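You operate a simulated robot arm through the tools that you are given. There is no shell and no other tool. Be economical: measure what you need, move in short steps, check, and stop when the job is done.

You are at the controls of a simulated robot arm. One attempt, no reset.

JOB
Pile some things up. At the end: the green candle stands on top of the yellow lemon half; the blue pouch (marked "SOCKS") from the side table is on the top of the media unit, with the pink pot (marked "YOGHURT") from there on top of it and the silver basin plug on top of that; whatever was shut is shut again. Leave all else as you found it, and nothing knocked over.

The check looks at the end state, three seconds after you hand in, the way a careful person would. Anything else that was tipped, shoved, dropped, spilled or broken makes it a failure.

ROBOT AND FRAMES
A 6-joint arm with a two-finger parallel gripper, fixed in place. Base frame: the origin is at the foot of the arm, x ahead of it, y to its left, z up; the work surface is at about z = 0.78. Lengths are in m, angles in degrees, forces in N, time in s.
With the tool pointing down near the work surface it reaches from about 0.26 to 0.68 m from the base axis. Its first joint turns from -66.0 to 66.0 degrees. Payload 2.9 kg.
The TCP is the grasp point between the finger pads, 0.03 m short of the fingertips. In the tool frame z runs along the fingers and y along their closing line. The gripper opens to 0.11 m. The fingers are 0.02 m wide and 0.01 m thick; the gripper's body (0.048 by 0.112 m) begins 0.055 m behind the TCP.
Orientation is told as [roll, pitch, yaw] about the base's x, y, z axes, in that order, counted from this pose: with the fingers straight down and closing along the base's y, the tool's x points along the base's -x, its y along +y and its z along -z.

CONTROLS
- The arm moves only by the tool play_rows. Its argument "plan" is a list of rows, each an object of numbers (a shift or turn left out is 0, a gripper value left out holds the last): "tx", "ty", "tz": the shift along the tool's x, y, z in m; "wx", "wy", "wz": the turn, a rotation vector about the tool's x, y, z in degrees; "grip": the opening, from 0 (shut) to 1 (fully open). In form: [{"tx": .., "ty": .., "tz": .., "wx": .., "wy": .., "wz": .., "grip": ..}, ...]. A call has 1 to 10 rows; each row is the pose to reach, as a shift and turn from the pose commanded when the call began, along the tool's axes at that moment. A row lasts 0.2 s, in which the tool goes at most 0.05 m and 8.6 degrees; a call with a longer step from one row to the next is refused whole, and so is a gripper value outside its range. A pose out of reach is approached as far as the arm can. The call stops where the force on the tool passes 40 N (or 10 N more than at its start, if that is more) or the arm is blocked; 0.2 s more then pass. The fingers move at their own pace (about 0.108 m/s each) and stop on an object; they squeeze with about 34 N. The grip force told is the motor's: it shows also when the fingers shut on nothing. Time passes only in rows, and 0.2 s behind the last, so rows that repeat a pose let the fingers close. The reply holds the time, the measured pose of the TCP, the force on the tool along the base axes, the opening and the grip force, in the units named above and with some noise, and new pictures: "pictures" is both (left out), scene, wrist or none.
- Cameras (640 x 400 px; columns grow to the right, rows downward): "scene" is fixed at [0.0816, 0.4409, 1.3776]; the picture's right is [-0.69, -0.73, 0.00], its down [-0.45, 0.42, -0.79] and it looks along [0.58, -0.54, -0.61] (base axes); focal length 304 px, centre (320, 200). "wrist" rides on the gripper at [0.072, 0.017, -0.103] in the tool frame; the picture's right is [-0.23, 0.97, 0.00], its down [-0.76, -0.18, -0.62] and it looks along [-0.61, -0.14, 0.78] (tool axes); focal length 222 px, centre (320, 200). There is no depth. A picture from a camera that has moved, and an enlarged one, comes with that camera's place and axes in the base frame and with its lens.
- zoom(camera, box): a new picture of the part [left, top, right, bottom] of that camera's present view, enlarged. It takes no simulated time.
- hand_in(): hands the job in; it is judged then, once.

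Work in short steps. Places have to be worked out from the pictures, the camera data and where the tool is seen: move nearer, look again, correct. Check each grasp and each placing, and mend what went wrong. You have 120 turns and 200 pictures in all, those below and enlarged ones among them. Open the gripper and draw the arm clear of the work before you hand the job in, unless the task says otherwise; then end with one line.

The tools are called by a JSON object that holds its "fn" and its "kwargs". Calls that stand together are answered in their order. play_rows: Moves the arm, as the interface text tells. Its arguments: {"type":"object","properties":{"plan":{"type":"array","items":{"type":"object","properties":{"tx":{"type":"number"},"ty":{"type":"number"},"tz":{"type":"number"},"wx":{"type":"number"},"wy":{"type":"number"},"wz":{"type":"number"},"grip":{"type":"number"}}}},"pictures":{"type":"string","enum":["both","scene","wrist","none"]}},"required":["plan"]} The other tools are called the same way: zoom (camera, box) takes an enlarged picture of a part of a camera's view; hand_in () hands the job in.

At the start:

```text
time: 0.0
position: [0.3554, -0.3771, 1.0347]
tcp_rot: [0.0, -0.1, 0.0]
force: [0.5, -0.5, -0.9]
finger_gap: 0.1101
finger_force: 0.0
```

scene: 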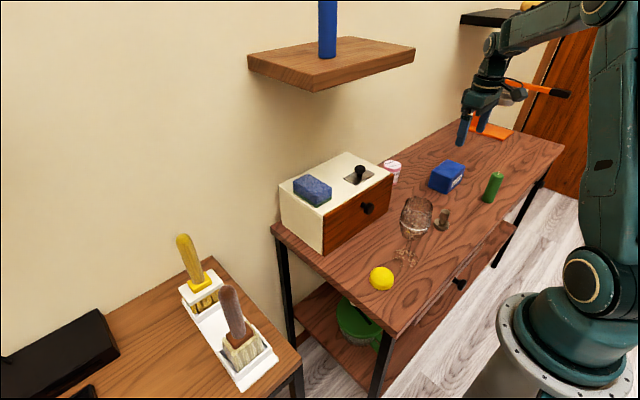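
wrist: 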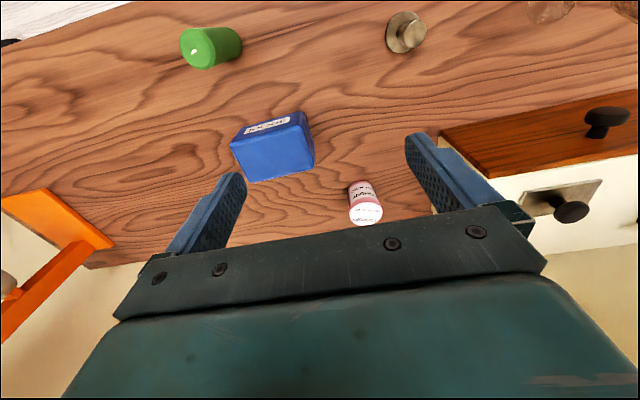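

I'll enlarge the scene to tell the furniture and labelled items apart.

{"fn": "zoom", "kwargs": {"camera": "scene", "box": [260, 130, 420, 230]}}

{"fn": "zoom", "kwargs": {"camera": "scene", "box": [360, 120, 560, 300]}}

{"fn": "zoom", "kwargs": {"camera": "wrist", "box": [160, 0, 480, 240]}}

```text
4.00 times, centred on (340, 180) of scene
camera zoom: at [0.0816, 0.4409, 1.3776], right [-0.69, -0.73, 0.0], down [-0.45, 0.42, -0.79], along [0.58, -0.54, -0.61], focal length 1214 px, centre (240, 280)
```

zoom: 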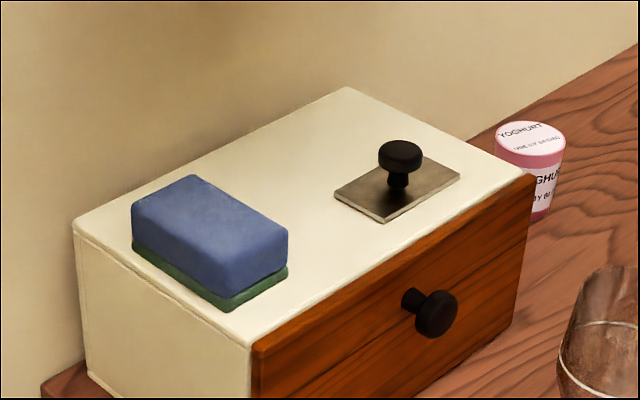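

```text
2.22 times, centred on (460, 210) of scene
camera zoom: at [0.0816, 0.4409, 1.3776], right [-0.69, -0.73, 0.0], down [-0.45, 0.42, -0.79], along [0.58, -0.54, -0.61], focal length 675 px, centre (9, 178)
```

zoom: 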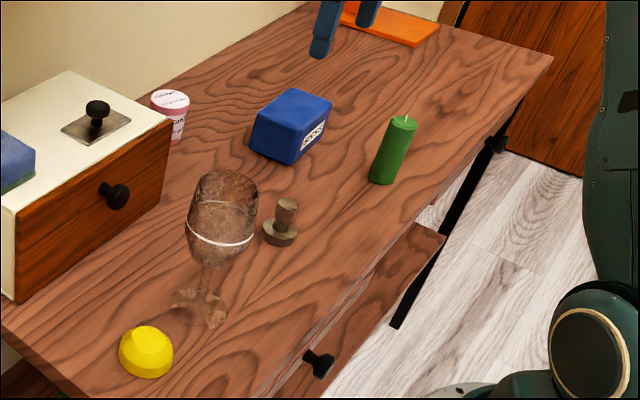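

```text
1.67 times, centred on (320, 120) of wrist
camera zoom: at [0.2814, -0.3586, 1.1382], right [0.23, 0.97, 0.0], down [0.76, -0.18, 0.62], along [0.61, -0.14, -0.78], focal length 370 px, centre (320, 333)
```

zoom: 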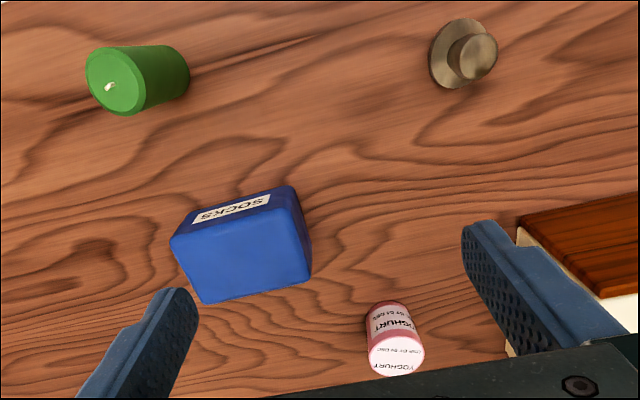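

The pouch, pot, plug, candle and lemon are all on the main table. I need to work out which furniture is the "media unit", so I'll look at the left table and the rest.

{"fn": "zoom", "kwargs": {"camera": "scene", "box": [0, 220, 300, 400]}}

{"fn": "zoom", "kwargs": {"camera": "scene", "box": [440, 0, 640, 125]}}

{"fn": "zoom", "kwargs": {"camera": "scene", "box": [270, 220, 530, 400]}}

```text
2.13 times, centred on (150, 310) of scene
camera zoom: at [0.0816, 0.4409, 1.3776], right [-0.69, -0.73, 0.0], down [-0.45, 0.42, -0.79], along [0.58, -0.54, -0.61], focal length 648 px, centre (683, -35)
```

zoom: 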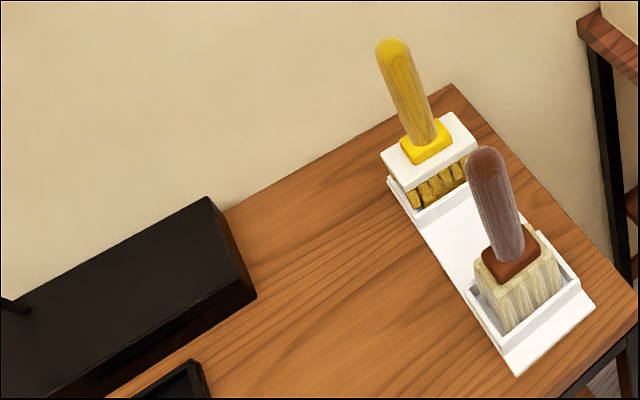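

```text
3.20 times, centred on (540, 62) of scene
camera zoom: at [0.0816, 0.4409, 1.3776], right [-0.69, -0.73, 0.0], down [-0.45, 0.42, -0.79], along [0.58, -0.54, -0.61], focal length 972 px, centre (-384, 640)
```

zoom: 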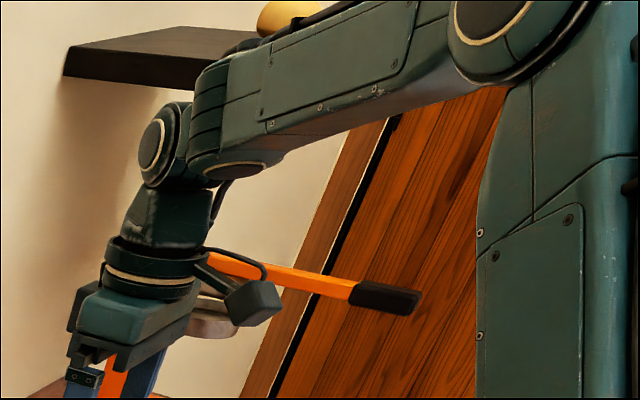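

```text
2.22 times, centred on (400, 310) of scene
camera zoom: at [0.0816, 0.4409, 1.3776], right [-0.69, -0.73, 0.0], down [-0.45, 0.42, -0.79], along [0.58, -0.54, -0.61], focal length 675 px, centre (142, -44)
```

zoom: 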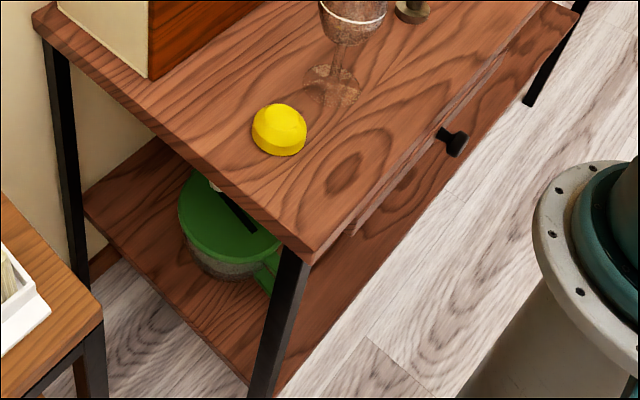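

It's still unclear which is the media unit. I'll raise the tool a little and swing left over the table to see the left unit with the wrist camera.

{"fn": "play_rows", "kwargs": {"plan": [{"tz": -0.03, "tx": 0.005}, {"ty": 0.04, "tz": -0.05}, {"ty": 0.085, "tz": -0.06}, {"ty": 0.13, "tz": -0.06}, {"ty": 0.175, "tz": -0.06}, {"ty": 0.22, "tz": -0.06}, {"ty": 0.265, "tz": -0.06}, {"ty": 0.31, "tz": -0.06}, {"ty": 0.355, "tz": -0.06}, {"ty": 0.4, "tz": -0.06}]}}

{"fn": "play_rows", "kwargs": {"plan": [{"ty": 0.045}, {"ty": 0.09}, {"ty": 0.135}, {"ty": 0.18}, {"ty": 0.225}, {"ty": 0.27}, {"ty": 0.315}, {"ty": 0.36}, {"ty": 0.4}, {"ty": 0.4}]}}

```text
time: 2.2
position: [0.3546, 0.0259, 1.0912]
tcp_rot: [0.0, -0.1, 0.0]
force: [-0.5, 0.1, -0.3]
finger_gap: 0.1102
finger_force: 0.2
camera wrist: at [0.2816, 0.0416, 1.195], right [0.23, 0.97, 0.0], down [0.76, -0.18, 0.62], along [0.61, -0.14, -0.78], focal length 222 px, centre (320, 200)
```

scene: 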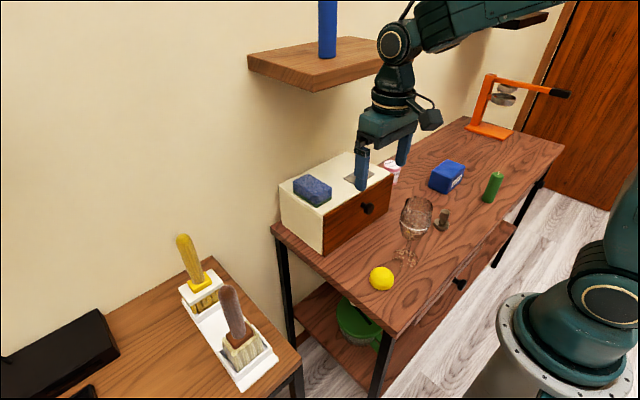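
wrist: 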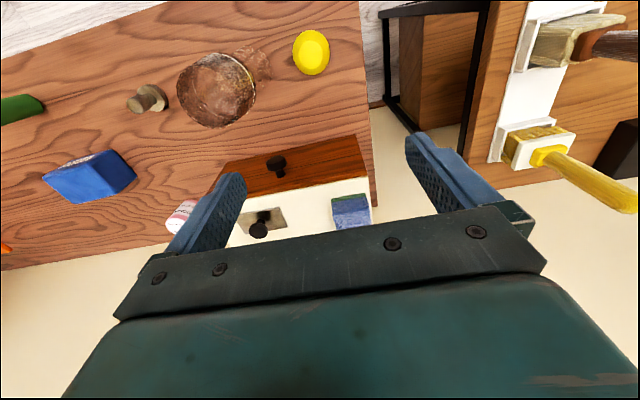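

```text
time: 4.4
position: [0.3558, 0.4261, 1.0949]
tcp_rot: [0.0, 0.0, 0.0]
force: [-0.1, 0.4, 0.2]
finger_gap: 0.1096
finger_force: 0.0
camera wrist: at [0.2815, 0.443, 1.1972], right [0.23, 0.97, 0.0], down [0.76, -0.18, 0.62], along [0.61, -0.14, -0.78], focal length 222 px, centre (320, 200)
```

scene: 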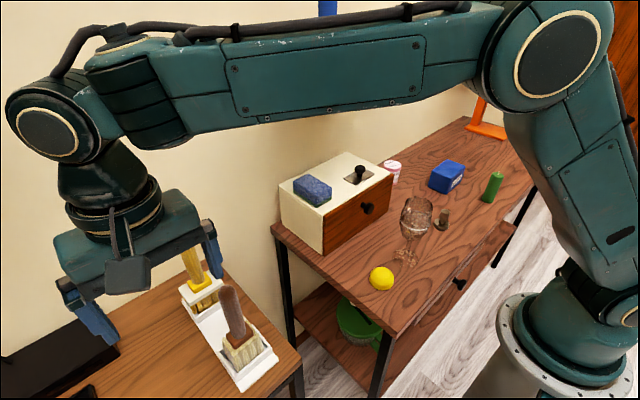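
wrist: 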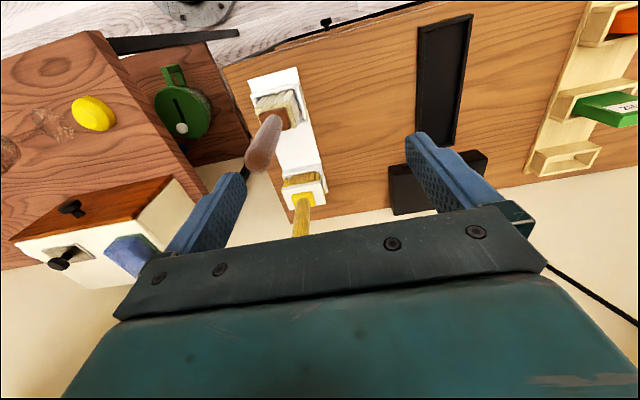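

The left unit carries a set-top box, a cable and a tray, so it is the media unit, and the main table is the side table. There's a free spot on it around (0.39, 0.495). I'll swing back to inspect the lemon and glass.

{"fn": "play_rows", "kwargs": {"plan": [{"ty": -0.045}, {"ty": -0.09}, {"ty": -0.135}, {"ty": -0.18}, {"ty": -0.225}, {"ty": -0.27}, {"ty": -0.315}, {"ty": -0.36, "tx": 0.02}, {"ty": -0.38, "tx": 0.05}, {"ty": -0.38, "tx": 0.06}], "pictures": "none"}}

{"fn": "zoom", "kwargs": {"camera": "wrist", "box": [160, 0, 400, 150]}}

{"fn": "zoom", "kwargs": {"camera": "scene", "box": [340, 170, 468, 300]}}

```text
time: 6.6
position: [0.293, 0.0441, 1.0952]
tcp_rot: [0.0, 0.0, -0.1]
force: [0.3, -0.9, 0.0]
finger_gap: 0.1098
finger_force: 0.0
```

```text
2.67 times, centred on (280, 75) of wrist
camera zoom: at [0.2196, 0.0614, 1.1994], right [0.23, 0.97, 0.0], down [0.76, -0.18, 0.62], along [0.61, -0.14, -0.78], focal length 592 px, centre (427, 533)
```

zoom: 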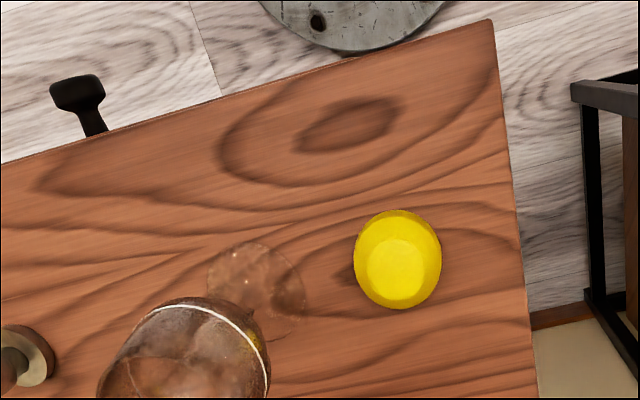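

```text
3.08 times, centred on (404, 235) of scene
camera zoom: at [0.0816, 0.4408, 1.3776], right [-0.69, -0.73, 0.0], down [-0.45, 0.42, -0.79], along [0.58, -0.54, -0.61], focal length 934 px, centre (62, 92)
```

zoom: 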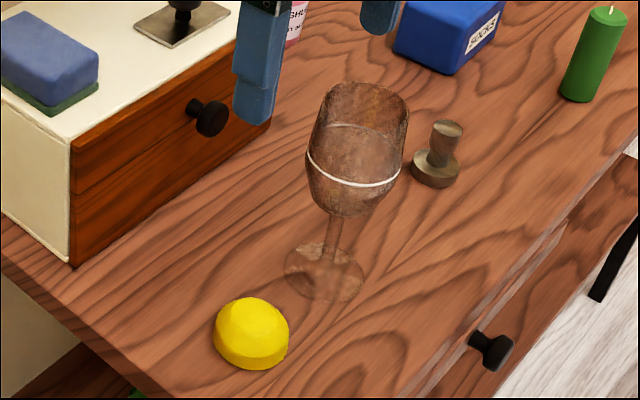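

The lemon's centre is about (0.314, 0.0215) with a flat top, the glass is at (0.313, -0.08), and the candle is at (0.280, -0.482), about 0.09 tall. I'll go to the candle and turn the fingers to close along x, so they clear the glass later.

{"fn": "play_rows", "kwargs": {"plan": [{"ty": -0.045, "wz": 8.5}, {"ty": -0.09, "wz": 17}, {"ty": -0.138, "wz": 25.5}, {"ty": -0.186, "wz": 34}, {"ty": -0.234, "wz": 42.5}, {"ty": -0.282, "wz": 51}, {"ty": -0.33, "wz": 59.5}, {"ty": -0.378, "wz": 68}, {"ty": -0.426, "wz": 76.5}, {"ty": -0.474, "wz": 85, "tx": 0.013}], "pictures": "none"}}

{"fn": "play_rows", "kwargs": {"plan": [{"wz": 5, "tz": 0.04}, {"wz": 5, "tz": 0.08}, {"wz": 5, "tz": 0.11}]}}

```text
time: 8.8
position: [0.2806, -0.4316, 1.093]
tcp_rot: [0.0, 0.0, -85.1]
force: [0.2, -0.3, -0.1]
finger_gap: 0.1098
finger_force: 0.0
```

```text
time: 9.6
position: [0.2812, -0.4309, 0.9824]
tcp_rot: [0.1, 0.0, -90.0]
force: [0.2, 0.4, 0.1]
finger_gap: 0.11
finger_force: 0.0
camera wrist: at [0.2984, -0.3573, 1.0871], right [0.97, -0.23, 0.0], down [-0.18, -0.76, 0.62], along [-0.14, -0.61, -0.78], focal length 222 px, centre (320, 200)
```

scene: 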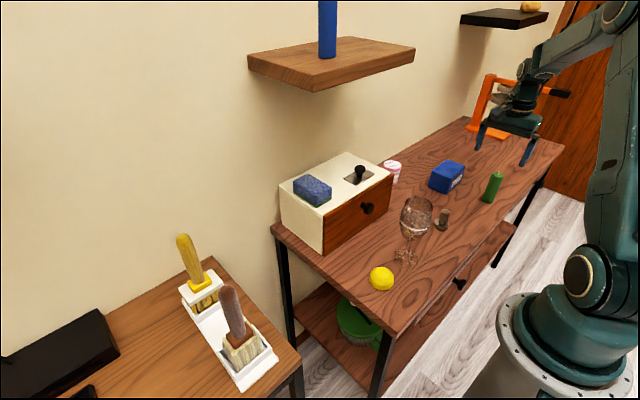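
wrist: 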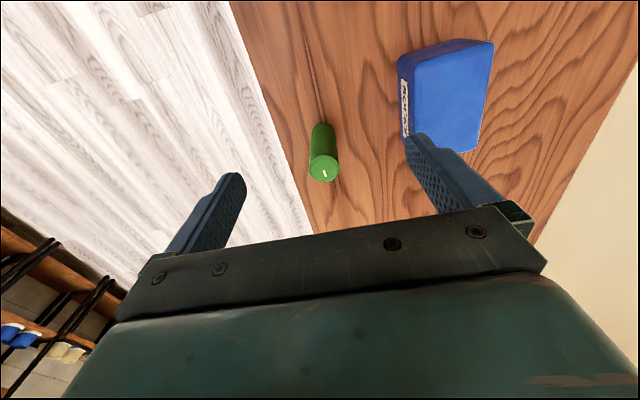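

The candle refines to (0.2755, -0.481) with a diameter of about 0.033. I'll narrow the gripper, move over it and descend to TCP z ≈ 0.84.

{"fn": "play_rows", "kwargs": {"plan": [{"tx": -0.03, "ty": -0.005, "grip": 0.75}, {"tx": -0.05, "ty": -0.0055}, {"tx": -0.05, "ty": -0.0055, "tz": 0.04}, {"tx": -0.05, "ty": -0.0055, "tz": 0.07}]}}

```text
time: 10.6
position: [0.2769, -0.4805, 0.9138]
tcp_rot: [0.1, 0.0, -90.0]
force: [0.4, 0.3, 0.7]
finger_gap: 0.0825
finger_force: 0.0
camera wrist: at [0.2928, -0.4074, 1.0171], right [0.97, -0.23, 0.0], down [-0.18, -0.76, 0.62], along [-0.14, -0.61, -0.78], focal length 222 px, centre (320, 200)
```

scene: 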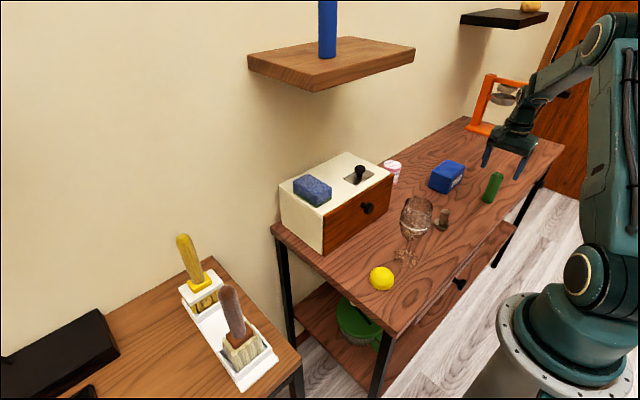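
wrist: 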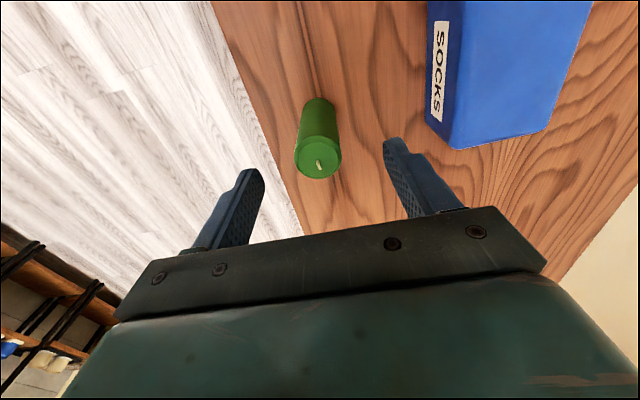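

The candle is centred between the fingers, so I'll descend and close.

{"fn": "play_rows", "kwargs": {"plan": [{"tx": -0.002, "ty": -0.002, "tz": 0.03}, {"tx": -0.002, "ty": -0.002, "tz": 0.06}, {"tx": -0.002, "ty": -0.002, "tz": 0.074}, {"tx": -0.002, "ty": -0.002, "tz": 0.074, "grip": 0}, {"tx": -0.002, "ty": -0.002, "tz": 0.074, "grip": 0}, {"tx": -0.002, "ty": -0.002, "tz": 0.074, "grip": 0}], "pictures": "wrist"}}

```text
time: 12.0
position: [0.2743, -0.4828, 0.8401]
tcp_rot: [-0.1, -0.1, -90.0]
force: [0.0, 0.4, 0.4]
finger_gap: 0.033
finger_force: 34.6
camera wrist: at [0.2897, -0.4094, 0.9434], right [0.97, -0.23, 0.0], down [-0.18, -0.76, 0.62], along [-0.14, -0.61, -0.78], focal length 222 px, centre (320, 200)
```

wrist: 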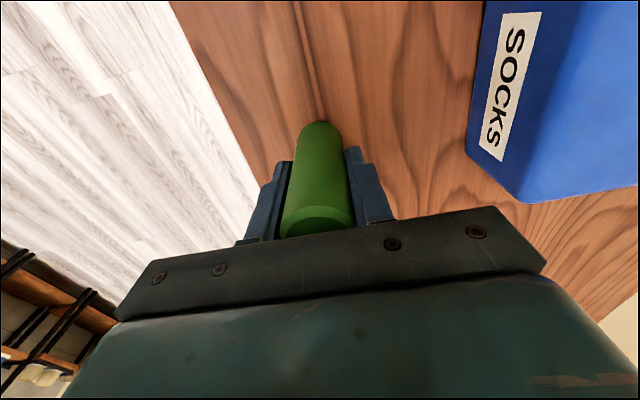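

The candle is held (gap 0.033). I'll lift and carry it high over to above the lemon.

{"fn": "play_rows", "kwargs": {"plan": [{"tz": -0.03}, {"tz": -0.07}, {"tz": -0.115}, {"tz": -0.16}, {"tz": -0.205}, {"tz": -0.25}, {"tz": -0.26, "tx": 0.04}, {"tz": -0.26, "tx": 0.085}, {"tz": -0.26, "tx": 0.13}, {"tz": -0.26, "tx": 0.175}], "pictures": "none"}}

{"fn": "play_rows", "kwargs": {"plan": [{"tx": 0.045, "ty": 0.01}, {"tx": 0.09, "ty": 0.02}, {"tx": 0.135, "ty": 0.03}, {"tx": 0.18, "ty": 0.037}, {"tx": 0.225, "ty": 0.039}, {"tx": 0.27, "ty": 0.039}, {"tx": 0.31, "ty": 0.039}, {"tx": 0.329, "ty": 0.039}, {"tx": 0.329, "ty": 0.039}]}}

```text
time: 14.2
position: [0.2737, -0.3065, 1.1028]
tcp_rot: [0.0, 0.1, -90.0]
force: [-0.1, 0.8, -0.8]
finger_gap: 0.0331
finger_force: 33.9
```

```text
time: 16.2
position: [0.3121, 0.0238, 1.0985]
tcp_rot: [0.0, -0.1, -90.0]
force: [0.6, -0.4, -1.3]
finger_gap: 0.0329
finger_force: 33.9
camera wrist: at [0.3282, 0.0958, 1.2033], right [0.97, -0.23, 0.0], down [-0.18, -0.76, 0.62], along [-0.14, -0.61, -0.78], focal length 222 px, centre (320, 200)
```

scene: 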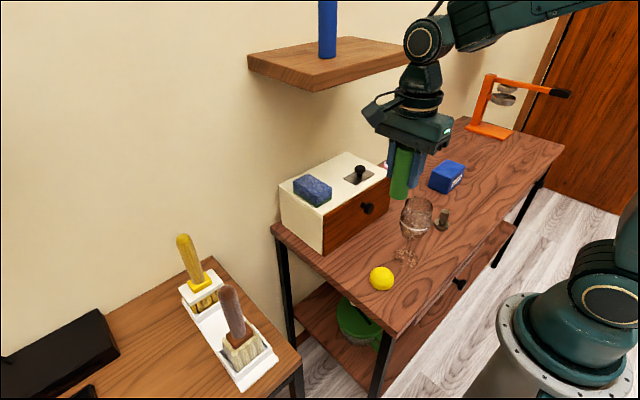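
wrist: 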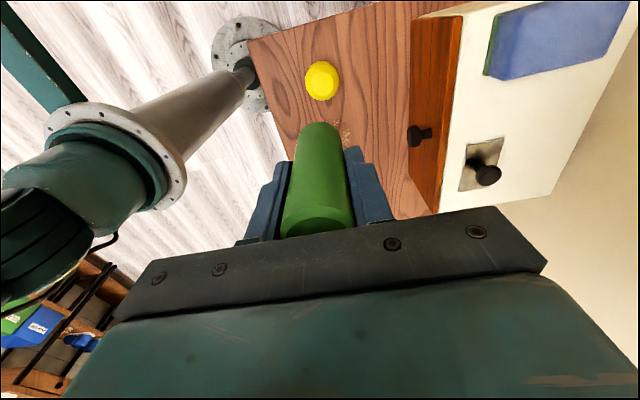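

The candle hangs straight above the lemon. I'll zoom to refine its alignment with the lemon's flat top.

{"fn": "zoom", "kwargs": {"camera": "wrist", "box": [260, 40, 388, 120]}}

```text
5.00 times, centred on (324, 80) of wrist
camera zoom: at [0.3282, 0.0958, 1.2033], right [0.97, -0.23, 0.0], down [-0.18, -0.76, 0.62], along [-0.14, -0.61, -0.78], focal length 1111 px, centre (300, 800)
```

zoom: 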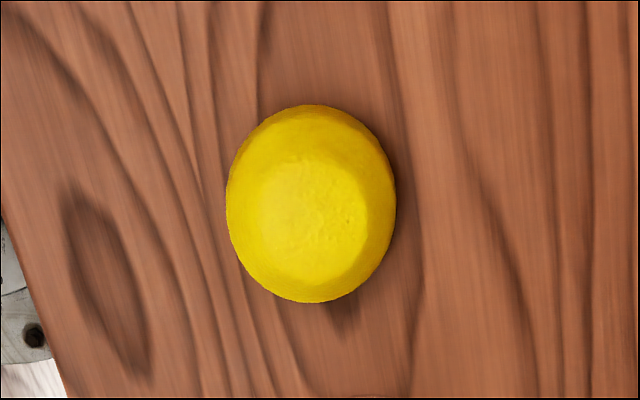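

The lemon's centre is about (0.315, 0.0205). I'll lower the candle to just above it.

{"fn": "play_rows", "kwargs": {"plan": [{"tx": -0.003, "ty": 0.003, "tz": 0.045}, {"tx": -0.003, "ty": 0.003, "tz": 0.09}, {"tx": -0.003, "ty": 0.003, "tz": 0.135}, {"tx": -0.003, "ty": 0.003, "tz": 0.17}, {"tx": -0.003, "ty": 0.003, "tz": 0.19}, {"tx": -0.003, "ty": 0.003, "tz": 0.19}]}}

{"fn": "zoom", "kwargs": {"camera": "scene", "box": [330, 170, 458, 300]}}

{"fn": "zoom", "kwargs": {"camera": "wrist", "box": [240, 50, 400, 150]}}

```text
time: 17.6
position: [0.3161, 0.0193, 0.9108]
tcp_rot: [0.1, 0.0, -90.0]
force: [0.1, 0.6, -0.7]
finger_gap: 0.0329
finger_force: 33.4
camera wrist: at [0.3331, 0.0919, 1.0137], right [0.97, -0.23, 0.0], down [-0.18, -0.76, 0.62], along [-0.14, -0.61, -0.78], focal length 222 px, centre (320, 200)
```

scene: 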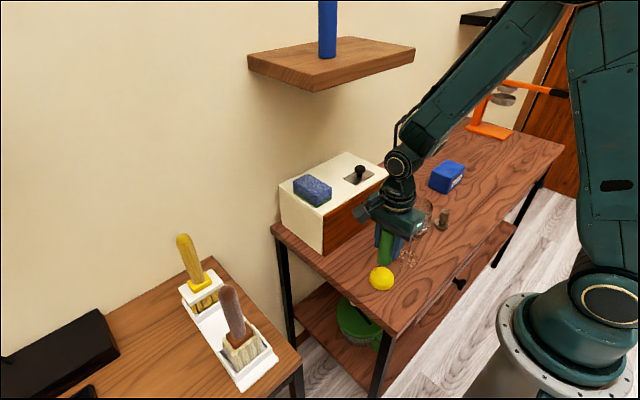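
wrist: 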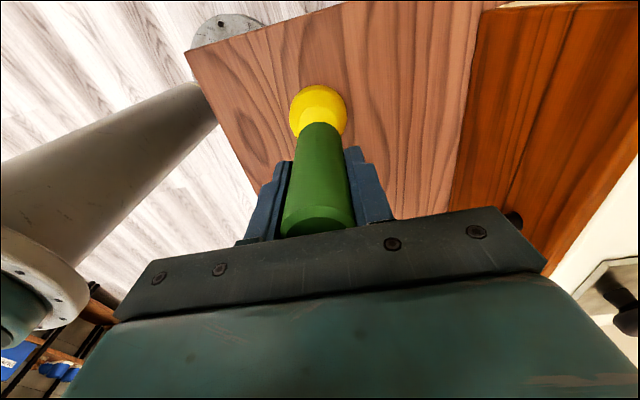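

```text
3.08 times, centred on (394, 235) of scene
camera zoom: at [0.0816, 0.4409, 1.3776], right [-0.69, -0.73, 0.0], down [-0.45, 0.42, -0.79], along [0.58, -0.54, -0.61], focal length 934 px, centre (92, 92)
```

zoom: 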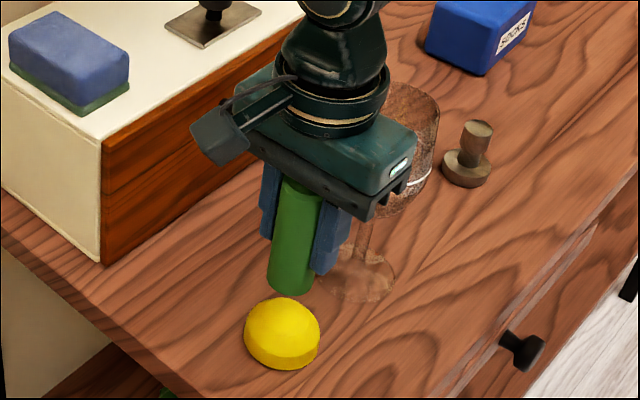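

```text
4.00 times, centred on (320, 100) of wrist
camera zoom: at [0.3331, 0.0919, 1.0137], right [0.97, -0.23, 0.0], down [-0.18, -0.76, 0.62], along [-0.14, -0.61, -0.78], focal length 888 px, centre (320, 600)
```

zoom: 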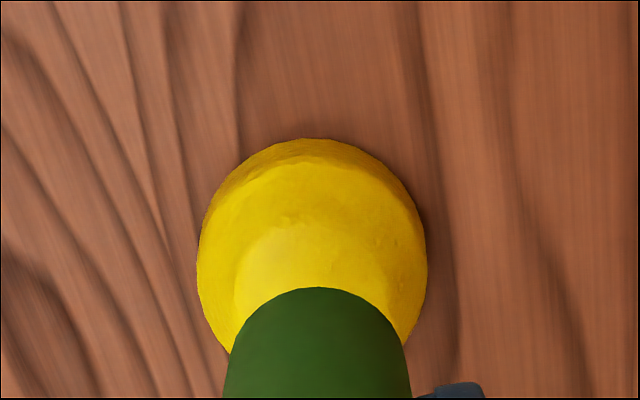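

The candle aligns with the lemon to within about 2 mm, so I'll shift slightly and go down carefully, watching the force.

{"fn": "play_rows", "kwargs": {"plan": [{"ty": -0.0015, "tz": 0.015}, {"ty": -0.0015, "tz": 0.026}, {"ty": -0.0015, "tz": 0.03}, {"ty": -0.0015, "tz": 0.032}, {"ty": -0.0015, "tz": 0.034}], "pictures": "none"}}

{"fn": "zoom", "kwargs": {"camera": "scene", "box": [330, 170, 458, 300]}}

```text
time: 18.8
position: [0.3153, 0.02, 0.876]
tcp_rot: [0.0, 0.0, -90.1]
force: [-1.0, 0.1, -1.2]
finger_gap: 0.033
finger_force: 33.8
```

```text
3.08 times, centred on (394, 235) of scene
camera zoom: at [0.0816, 0.4409, 1.3776], right [-0.69, -0.73, 0.0], down [-0.45, 0.42, -0.79], along [0.58, -0.54, -0.61], focal length 934 px, centre (92, 92)
```

zoom: 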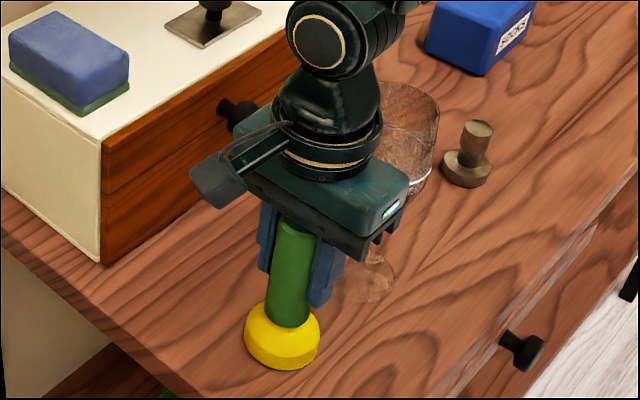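

It's nearly touching, so I'll continue in 1.5 mm steps.

{"fn": "play_rows", "kwargs": {"plan": [{"tz": 0.0015}, {"tz": 0.003}, {"tz": 0.0045}, {"tz": 0.006}], "pictures": "none"}}

```text
time: 19.8
position: [0.3137, 0.0188, 0.8705]
tcp_rot: [0.1, 0.0, -90.0]
force: [-3.8, -0.1, 27.5]
finger_gap: 0.0334
finger_force: 33.5
```

Contact is at 27 N. I'll ease up 1.5 mm, release gently, and check.

{"fn": "play_rows", "kwargs": {"plan": [{"tz": -0.001}, {"tz": -0.0015}, {"tz": -0.0015, "grip": 0.35}, {"tz": -0.0015, "grip": 0.5}, {"tz": -0.0015, "grip": 0.5}], "pictures": "wrist"}}

{"fn": "zoom", "kwargs": {"camera": "scene", "box": [330, 170, 458, 300]}}

```text
time: 21.0
position: [0.3141, 0.0194, 0.8724]
tcp_rot: [0.0, 0.0, -90.0]
force: [-0.3, -0.6, 0.2]
finger_gap: 0.055
finger_force: 0.1
camera wrist: at [0.331, 0.0918, 0.9756], right [0.97, -0.23, 0.0], down [-0.18, -0.76, 0.62], along [-0.14, -0.61, -0.78], focal length 222 px, centre (320, 200)
```

wrist: 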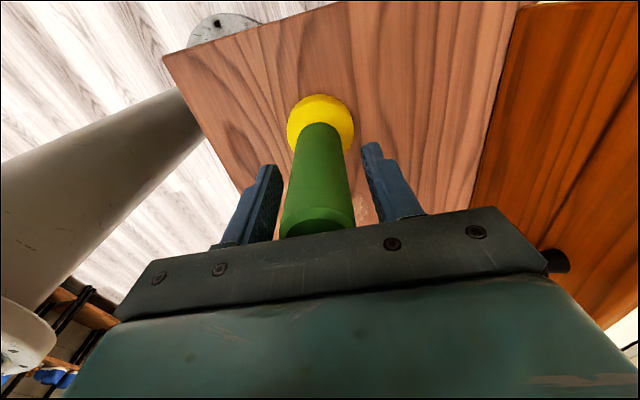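

```text
3.08 times, centred on (394, 235) of scene
camera zoom: at [0.0816, 0.4409, 1.3776], right [-0.69, -0.73, 0.0], down [-0.45, 0.42, -0.79], along [0.58, -0.54, -0.61], focal length 934 px, centre (92, 92)
```

zoom: 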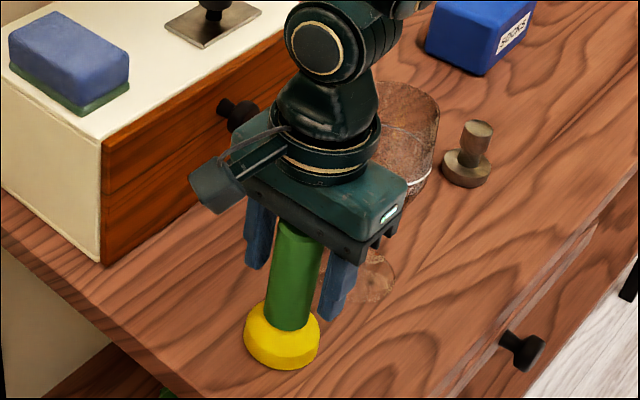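

The candle stands free on the lemon. I'll withdraw straight up and check.

{"fn": "play_rows", "kwargs": {"plan": [{"tz": -0.02, "grip": 0.6}, {"tz": -0.06}, {"tz": -0.105}, {"tz": -0.15}, {"tz": -0.195}, {"tz": -0.225}, {"tz": -0.225}], "pictures": "both"}}

{"fn": "zoom", "kwargs": {"camera": "scene", "box": [330, 170, 458, 300]}}

```text
time: 22.6
position: [0.314, 0.0181, 1.0974]
tcp_rot: [0.0, -0.1, -90.0]
force: [-0.6, 0.1, 0.2]
finger_gap: 0.066
finger_force: 0.0
camera wrist: at [0.3312, 0.0915, 1.2019], right [0.97, -0.23, 0.0], down [-0.18, -0.76, 0.62], along [-0.14, -0.61, -0.78], focal length 222 px, centre (320, 200)
```

scene: 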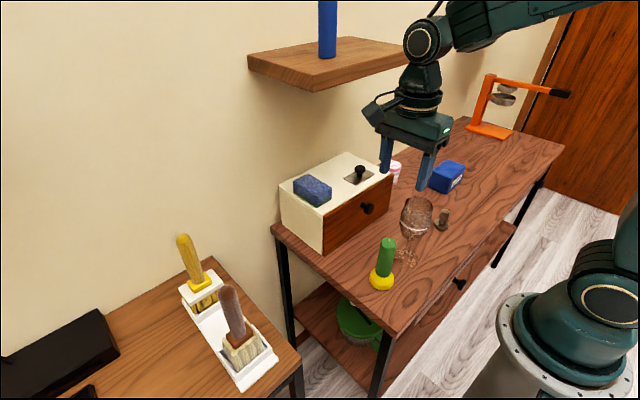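
wrist: 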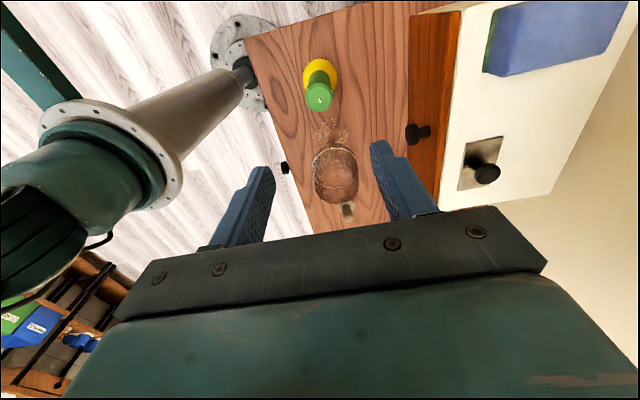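

```text
3.08 times, centred on (394, 235) of scene
camera zoom: at [0.0816, 0.4409, 1.3776], right [-0.69, -0.73, 0.0], down [-0.45, 0.42, -0.79], along [0.58, -0.54, -0.61], focal length 934 px, centre (92, 92)
```

zoom: 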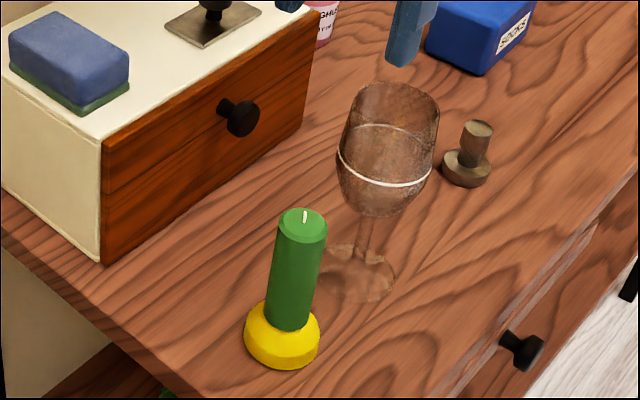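

The candle stands well. The wrist view's lower left shows a rack with labelled blue and green items behind the robot; I'll check it.

{"fn": "zoom", "kwargs": {"camera": "wrist", "box": [0, 250, 144, 400]}}

```text
2.67 times, centred on (72, 325) of wrist
camera zoom: at [0.3312, 0.0915, 1.2019], right [0.97, -0.23, 0.0], down [-0.18, -0.76, 0.62], along [-0.14, -0.61, -0.78], focal length 592 px, centre (981, -133)
```

zoom: 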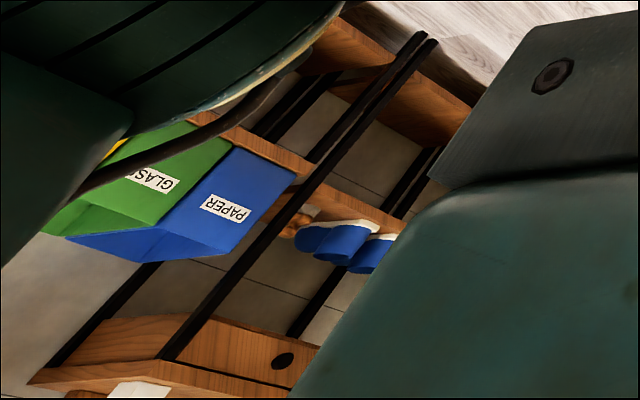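

Those are just background bins. Now I'll go above the pouch, turning the tool back towards yaw 0.

{"fn": "play_rows", "kwargs": {"plan": [{"tx": -0.04, "wz": -8.5}, {"tx": -0.08, "wz": -17}, {"tx": -0.12, "wz": -25.5}, {"tx": -0.16, "wz": -34}, {"tx": -0.2, "wz": -42.5}, {"tx": -0.24, "wz": -51}, {"tx": -0.28, "wz": -59.5}, {"tx": -0.32, "wz": -68}, {"tx": -0.36, "wz": -76.5}, {"tx": -0.4, "wz": -85, "grip": 1}], "pictures": "none"}}

{"fn": "play_rows", "kwargs": {"plan": [{"wz": -5}, {"wz": -5, "tz": 0.04}, {"wz": -5, "tz": 0.08}, {"wz": -5, "tz": 0.08}], "pictures": "wrist"}}

{"fn": "zoom", "kwargs": {"camera": "wrist", "box": [180, 0, 460, 200]}}

```text
time: 24.8
position: [0.3145, -0.3815, 1.0999]
tcp_rot: [0.0, 0.0, -4.9]
force: [0.1, -0.8, -0.1]
finger_gap: 0.1099
finger_force: 0.1
```

```text
time: 25.8
position: [0.3155, -0.3825, 1.0195]
tcp_rot: [0.1, 0.0, 0.0]
force: [0.1, 0.7, 0.5]
finger_gap: 0.11
finger_force: 0.1
camera wrist: at [0.2421, -0.3645, 1.1231], right [0.23, 0.97, 0.0], down [0.76, -0.18, 0.62], along [0.61, -0.14, -0.78], focal length 222 px, centre (320, 200)
```

wrist: 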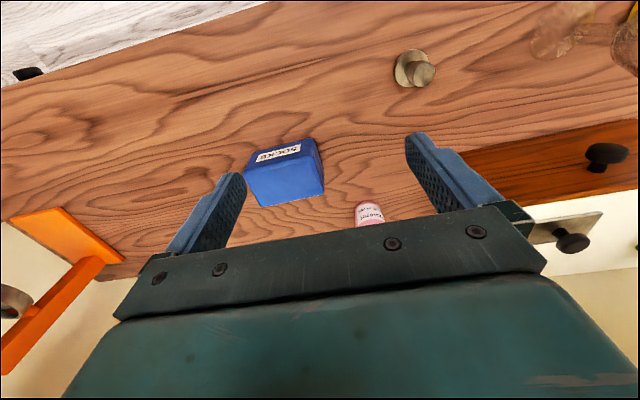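

```text
2.00 times, centred on (320, 100) of wrist
camera zoom: at [0.2421, -0.3645, 1.1231], right [0.23, 0.97, 0.0], down [0.76, -0.18, 0.62], along [0.61, -0.14, -0.78], focal length 444 px, centre (320, 400)
```

zoom: 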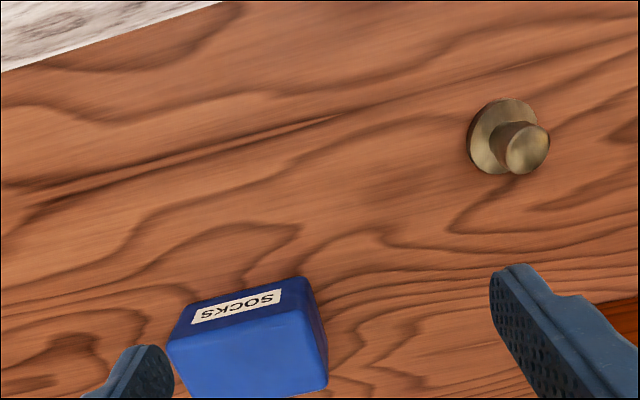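

The pouch spans about x 0.387–0.452 and y −0.515…−0.408, and its top is near 0.838. I'll grip across its short side, so I move over its centre with yaw ≈ −87.

{"fn": "play_rows", "kwargs": {"plan": [{"tx": -0.02, "ty": -0.02, "wz": 8.5}, {"tx": -0.04, "ty": -0.04, "wz": 17}, {"tx": -0.06, "ty": -0.06, "wz": 25.5}, {"tx": -0.08, "ty": -0.07, "wz": 34}, {"tx": -0.1035, "ty": -0.0785, "wz": 42.5}, {"tx": -0.1035, "ty": -0.0785, "wz": 51}, {"tx": -0.1035, "ty": -0.0785, "wz": 59.5}, {"tx": -0.1035, "ty": -0.0785, "wz": 68}, {"tx": -0.1035, "ty": -0.0785, "wz": 76.5}, {"tx": -0.1035, "ty": -0.0785, "wz": 85}], "pictures": "wrist"}}

```text
time: 28.0
position: [0.418, -0.4597, 1.0166]
tcp_rot: [0.0, 0.0, -85.1]
force: [0.1, 0.3, -0.7]
finger_gap: 0.1099
finger_force: 0.1
camera wrist: at [0.4278, -0.3855, 1.1208], right [0.99, -0.14, 0.0], down [-0.11, -0.77, 0.62], along [-0.09, -0.62, -0.78], focal length 222 px, centre (320, 200)
```

wrist: 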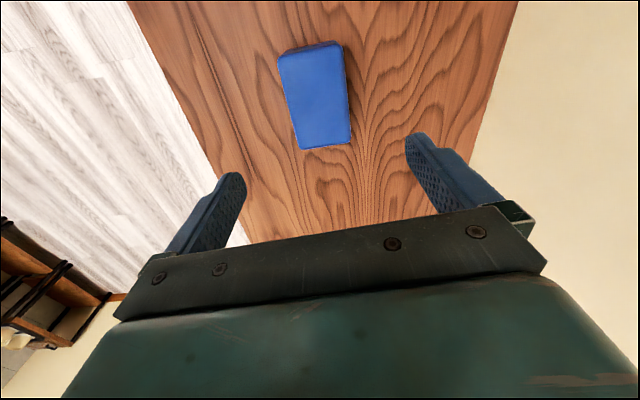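

The refined pouch centre is (0.4145, −0.463), turned about 2°. I'll correct and descend in two stages.

{"fn": "play_rows", "kwargs": {"plan": [{"tx": -0.003, "ty": -0.0035, "wz": 2.7, "tz": 0.03}, {"tx": -0.003, "ty": -0.0035, "wz": 2.7, "tz": 0.075}, {"tx": -0.003, "ty": -0.0035, "wz": 2.7, "tz": 0.12}, {"tx": -0.003, "ty": -0.0035, "wz": 2.7, "tz": 0.14}]}}

```text
time: 29.0
position: [0.4149, -0.4607, 0.8766]
tcp_rot: [-0.1, 0.0, -87.6]
force: [0.4, -0.1, 0.4]
finger_gap: 0.1097
finger_force: 0.0
camera wrist: at [0.4284, -0.3882, 0.9805], right [0.98, -0.19, 0.0], down [-0.15, -0.77, 0.62], along [-0.12, -0.61, -0.78], focal length 222 px, centre (320, 200)
```

scene: 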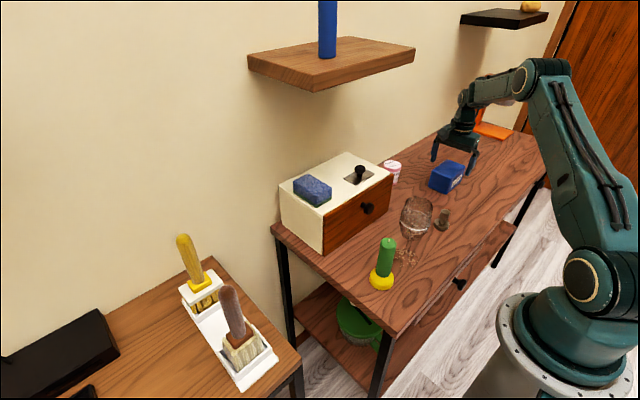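
wrist: 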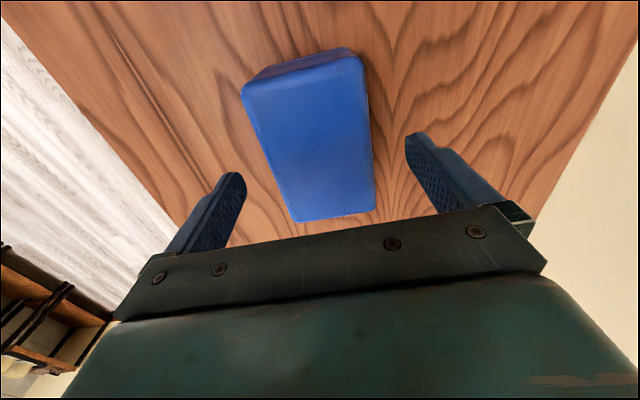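

It's well centred, so I'll descend to TCP z 0.82 and close.

{"fn": "play_rows", "kwargs": {"plan": [{"tx": -0.002, "tz": 0.03}, {"tx": -0.002, "tz": 0.057}, {"tx": -0.002, "tz": 0.057, "grip": 0}, {"tx": -0.002, "tz": 0.057, "grip": 0}, {"tx": -0.002, "tz": 0.057, "grip": 0}], "pictures": "wrist"}}

```text
time: 30.2
position: [0.4142, -0.4634, 0.82]
tcp_rot: [-0.1, -0.1, -87.7]
force: [0.4, 0.2, -0.2]
finger_gap: 0.0716
finger_force: 33.9
camera wrist: at [0.4269, -0.3899, 0.9231], right [0.98, -0.19, 0.0], down [-0.15, -0.77, 0.62], along [-0.12, -0.61, -0.78], focal length 222 px, centre (320, 200)
```

wrist: 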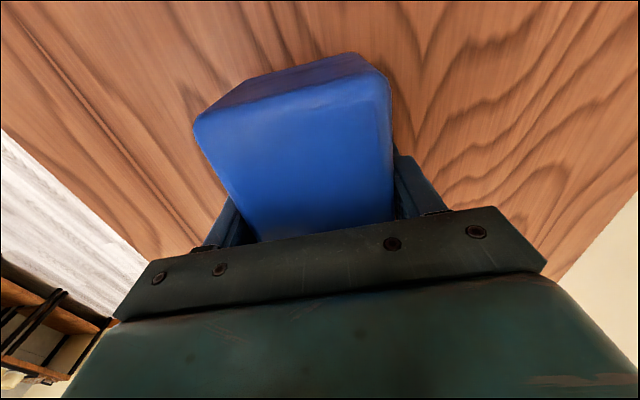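

It's held (gap 0.072). I'll lift to z ≈ 1.12, pull in to x ≈ 0.33 to avoid the wall shelf, then swing left.

{"fn": "play_rows", "kwargs": {"plan": [{"tz": -0.03}, {"tz": -0.075}, {"tz": -0.12}, {"tz": -0.165}, {"tz": -0.21}, {"tz": -0.25}, {"tz": -0.29, "ty": -0.015}, {"tz": -0.3, "ty": -0.055}, {"tz": -0.3, "ty": -0.085, "tx": 0.02}, {"tz": -0.3, "ty": -0.085, "tx": 0.065}], "pictures": "scene"}}

{"fn": "play_rows", "kwargs": {"plan": [{"tx": 0.045}, {"tx": 0.09}, {"tx": 0.135}, {"tx": 0.18}, {"tx": 0.225}, {"tx": 0.27}, {"tx": 0.315}, {"tx": 0.36}, {"tx": 0.405}, {"tx": 0.45}], "pictures": "scene"}}

```text
time: 32.4
position: [0.3257, -0.4039, 1.1177]
tcp_rot: [0.0, 0.0, -87.7]
force: [1.2, 0.1, -2.1]
finger_gap: 0.0719
finger_force: 34.0
```

scene: 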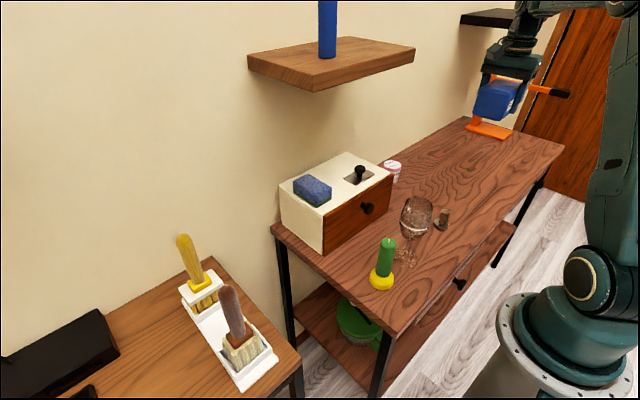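

```text
time: 34.6
position: [0.3081, 0.0485, 1.1218]
tcp_rot: [0.0, 0.0, -87.8]
force: [0.5, -0.9, -2.4]
finger_gap: 0.0715
finger_force: 33.9
```

scene: 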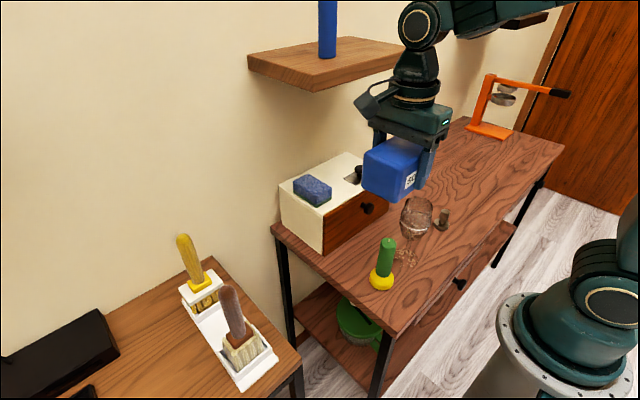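

I'll continue to above the free spot on the media unit, (0.39, 0.495).

{"fn": "play_rows", "kwargs": {"plan": [{"tx": 0.045, "ty": 0.005}, {"tx": 0.09, "ty": 0.01}, {"tx": 0.135, "ty": 0.015}, {"tx": 0.18, "ty": 0.02}, {"tx": 0.225, "ty": 0.03}, {"tx": 0.27, "ty": 0.04}, {"tx": 0.315, "ty": 0.055}, {"tx": 0.36, "ty": 0.07}, {"tx": 0.405, "ty": 0.085}, {"tx": 0.443, "ty": 0.1}], "pictures": "both"}}

```text
time: 36.8
position: [0.3871, 0.4909, 1.1204]
tcp_rot: [0.0, -0.1, -87.7]
force: [-1.2, -0.2, 5.5]
finger_gap: 0.0719
finger_force: 34.6
camera wrist: at [0.4012, 0.565, 1.2237], right [0.98, -0.19, 0.0], down [-0.15, -0.77, 0.62], along [-0.12, -0.61, -0.78], focal length 222 px, centre (320, 200)
```

scene: 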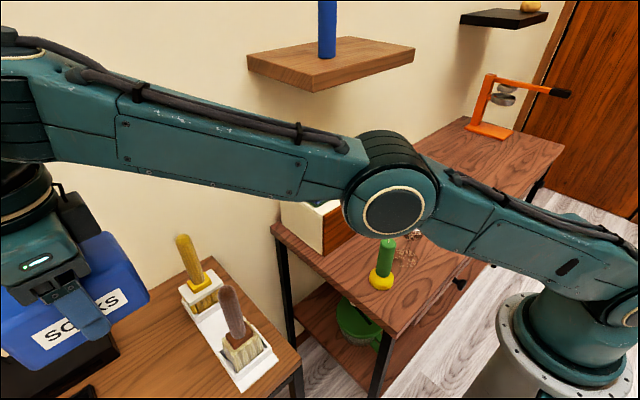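
wrist: 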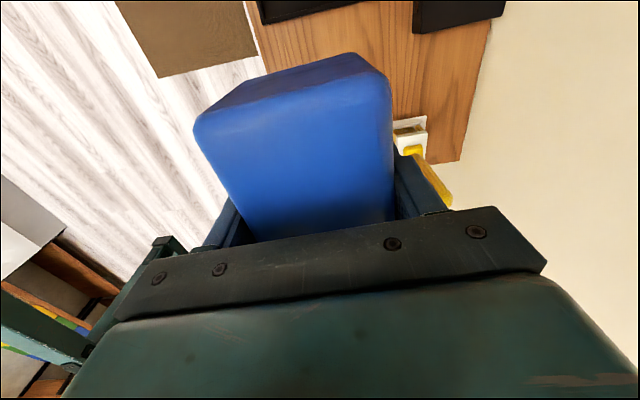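

The tray starts at y ≈ 0.58, the caddy ends at ≈ 0.415, and the black box sits at x > 0.54. I'll centre at y = 0.497 and lower to just above the surface.

{"fn": "play_rows", "kwargs": {"plan": [{"tx": 0.006, "tz": 0.045}, {"tx": 0.006, "tz": 0.09}, {"tx": 0.006, "tz": 0.135}, {"tx": 0.006, "tz": 0.18}, {"tx": 0.006, "tz": 0.22}, {"tx": 0.006, "tz": 0.25}, {"tx": 0.006, "tz": 0.265}], "pictures": "both"}}

```text
time: 38.4
position: [0.3915, 0.4997, 0.8544]
tcp_rot: [0.0, 0.0, -87.6]
force: [-0.8, -0.1, -2.6]
finger_gap: 0.072
finger_force: 34.0
camera wrist: at [0.4052, 0.5726, 0.9583], right [0.98, -0.19, 0.0], down [-0.15, -0.77, 0.62], along [-0.12, -0.61, -0.78], focal length 222 px, centre (320, 200)
```

scene: 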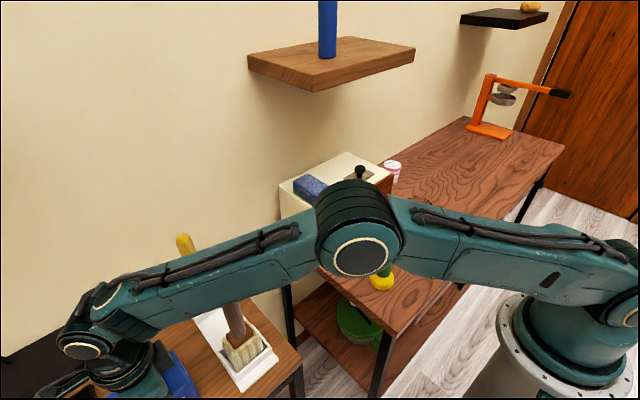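
wrist: 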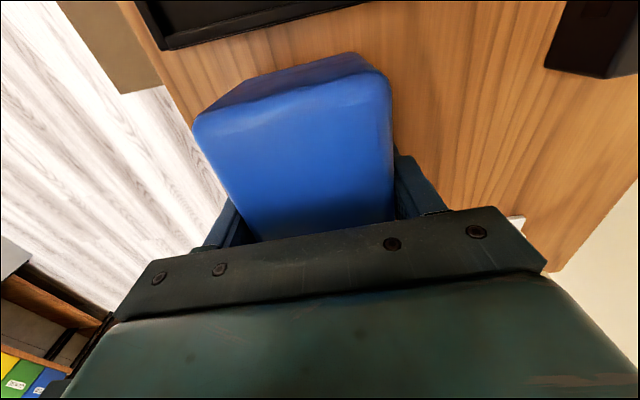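

It's clear all round, so I'll lower the last 3 cm slowly.

{"fn": "play_rows", "kwargs": {"plan": [{"tz": 0.012}, {"tz": 0.022}, {"tz": 0.027}, {"tz": 0.03}, {"tz": 0.0315}], "pictures": "none"}}

```text
time: 39.6
position: [0.3928, 0.5034, 0.8307]
tcp_rot: [0.5, 0.6, -87.6]
force: [-0.7, 0.5, 3.2]
finger_gap: 0.072
finger_force: 34.1
stopped in row 5: the force on the tool passed its limit (the readings are from after the stop); the commanded pose is now the measured one
```

The force limit tripped near z 0.83 with a small tilt, slightly earlier than expected. I'll check what was touched.

{"fn": "zoom", "kwargs": {"camera": "scene", "box": [0, 220, 320, 400]}}

{"fn": "zoom", "kwargs": {"camera": "wrist", "box": [100, 0, 560, 280]}}

```text
2.00 times, centred on (160, 310) of scene
camera zoom: at [0.0816, 0.4408, 1.3776], right [-0.69, -0.73, 0.0], down [-0.45, 0.42, -0.79], along [0.58, -0.54, -0.61], focal length 607 px, centre (640, -20)
```

zoom: 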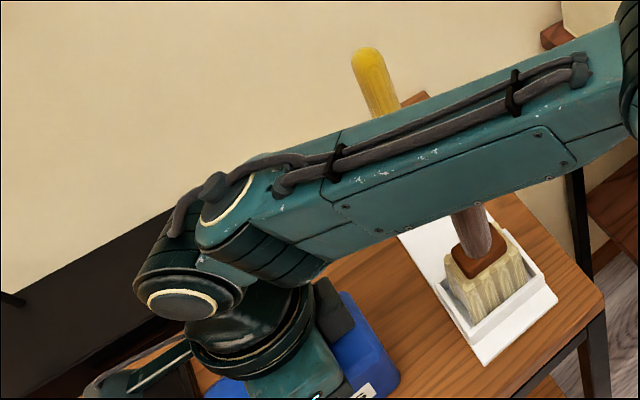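

```text
1.39 times, centred on (330, 140) of wrist
camera zoom: at [0.4061, 0.5748, 0.935], right [0.98, -0.19, 0.01], down [-0.15, -0.77, 0.61], along [-0.11, -0.6, -0.79], focal length 309 px, centre (306, 284)
```

zoom: 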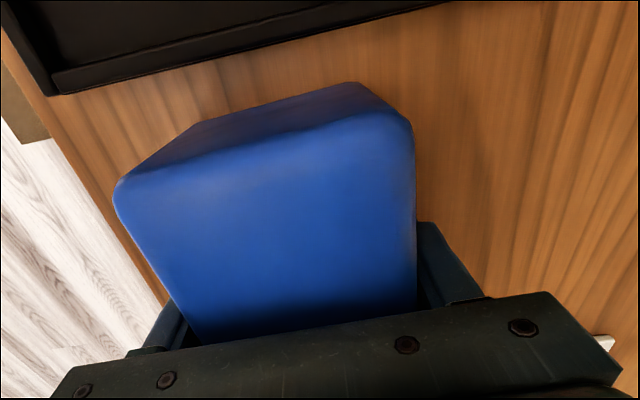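

The caddy edge (y ≈ 0.40) is clear of the pouch, and the brush hasn't moved, so this looks like surface contact. I'll probe down in 1 mm steps and read the force.

{"fn": "play_rows", "kwargs": {"plan": [{"tz": 0.001}, {"tz": 0.002}], "pictures": "none"}}

```text
time: 40.2
position: [0.394, 0.5033, 0.8309]
tcp_rot: [0.5, 0.7, -87.7]
force: [-2.5, -8.4, 27.2]
finger_gap: 0.0718
finger_force: 34.4
```

Firm upward reaction at this height: the unit's top is at z ≈ 0.79. I'll relieve the load slightly and open.

{"fn": "play_rows", "kwargs": {"plan": [{"tz": 0.0005}, {"tz": -0.001}, {"tz": -0.001, "grip": 0.75}, {"tz": -0.001, "grip": 0.85}, {"tz": -0.001, "grip": 0.95}, {"tz": -0.001, "grip": 0.95}], "pictures": "wrist"}}

```text
time: 41.6
position: [0.3942, 0.5029, 0.8313]
tcp_rot: [0.6, 0.8, -87.6]
force: [17.4, -2.9, 20.7]
finger_gap: 0.0955
finger_force: 0.0
camera wrist: at [0.4066, 0.5744, 0.9355], right [0.98, -0.19, 0.01], down [-0.15, -0.78, 0.61], along [-0.11, -0.6, -0.79], focal length 222 px, centre (320, 200)
```

wrist: 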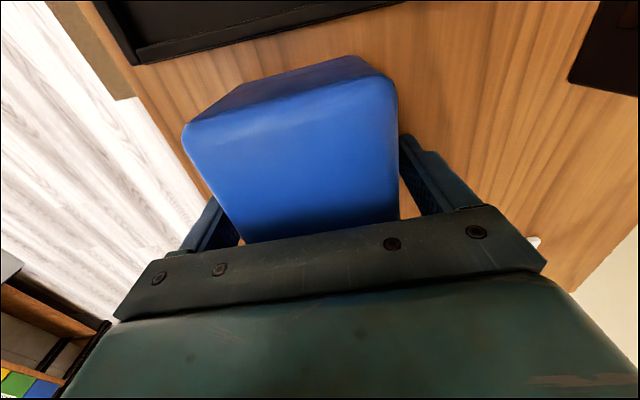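

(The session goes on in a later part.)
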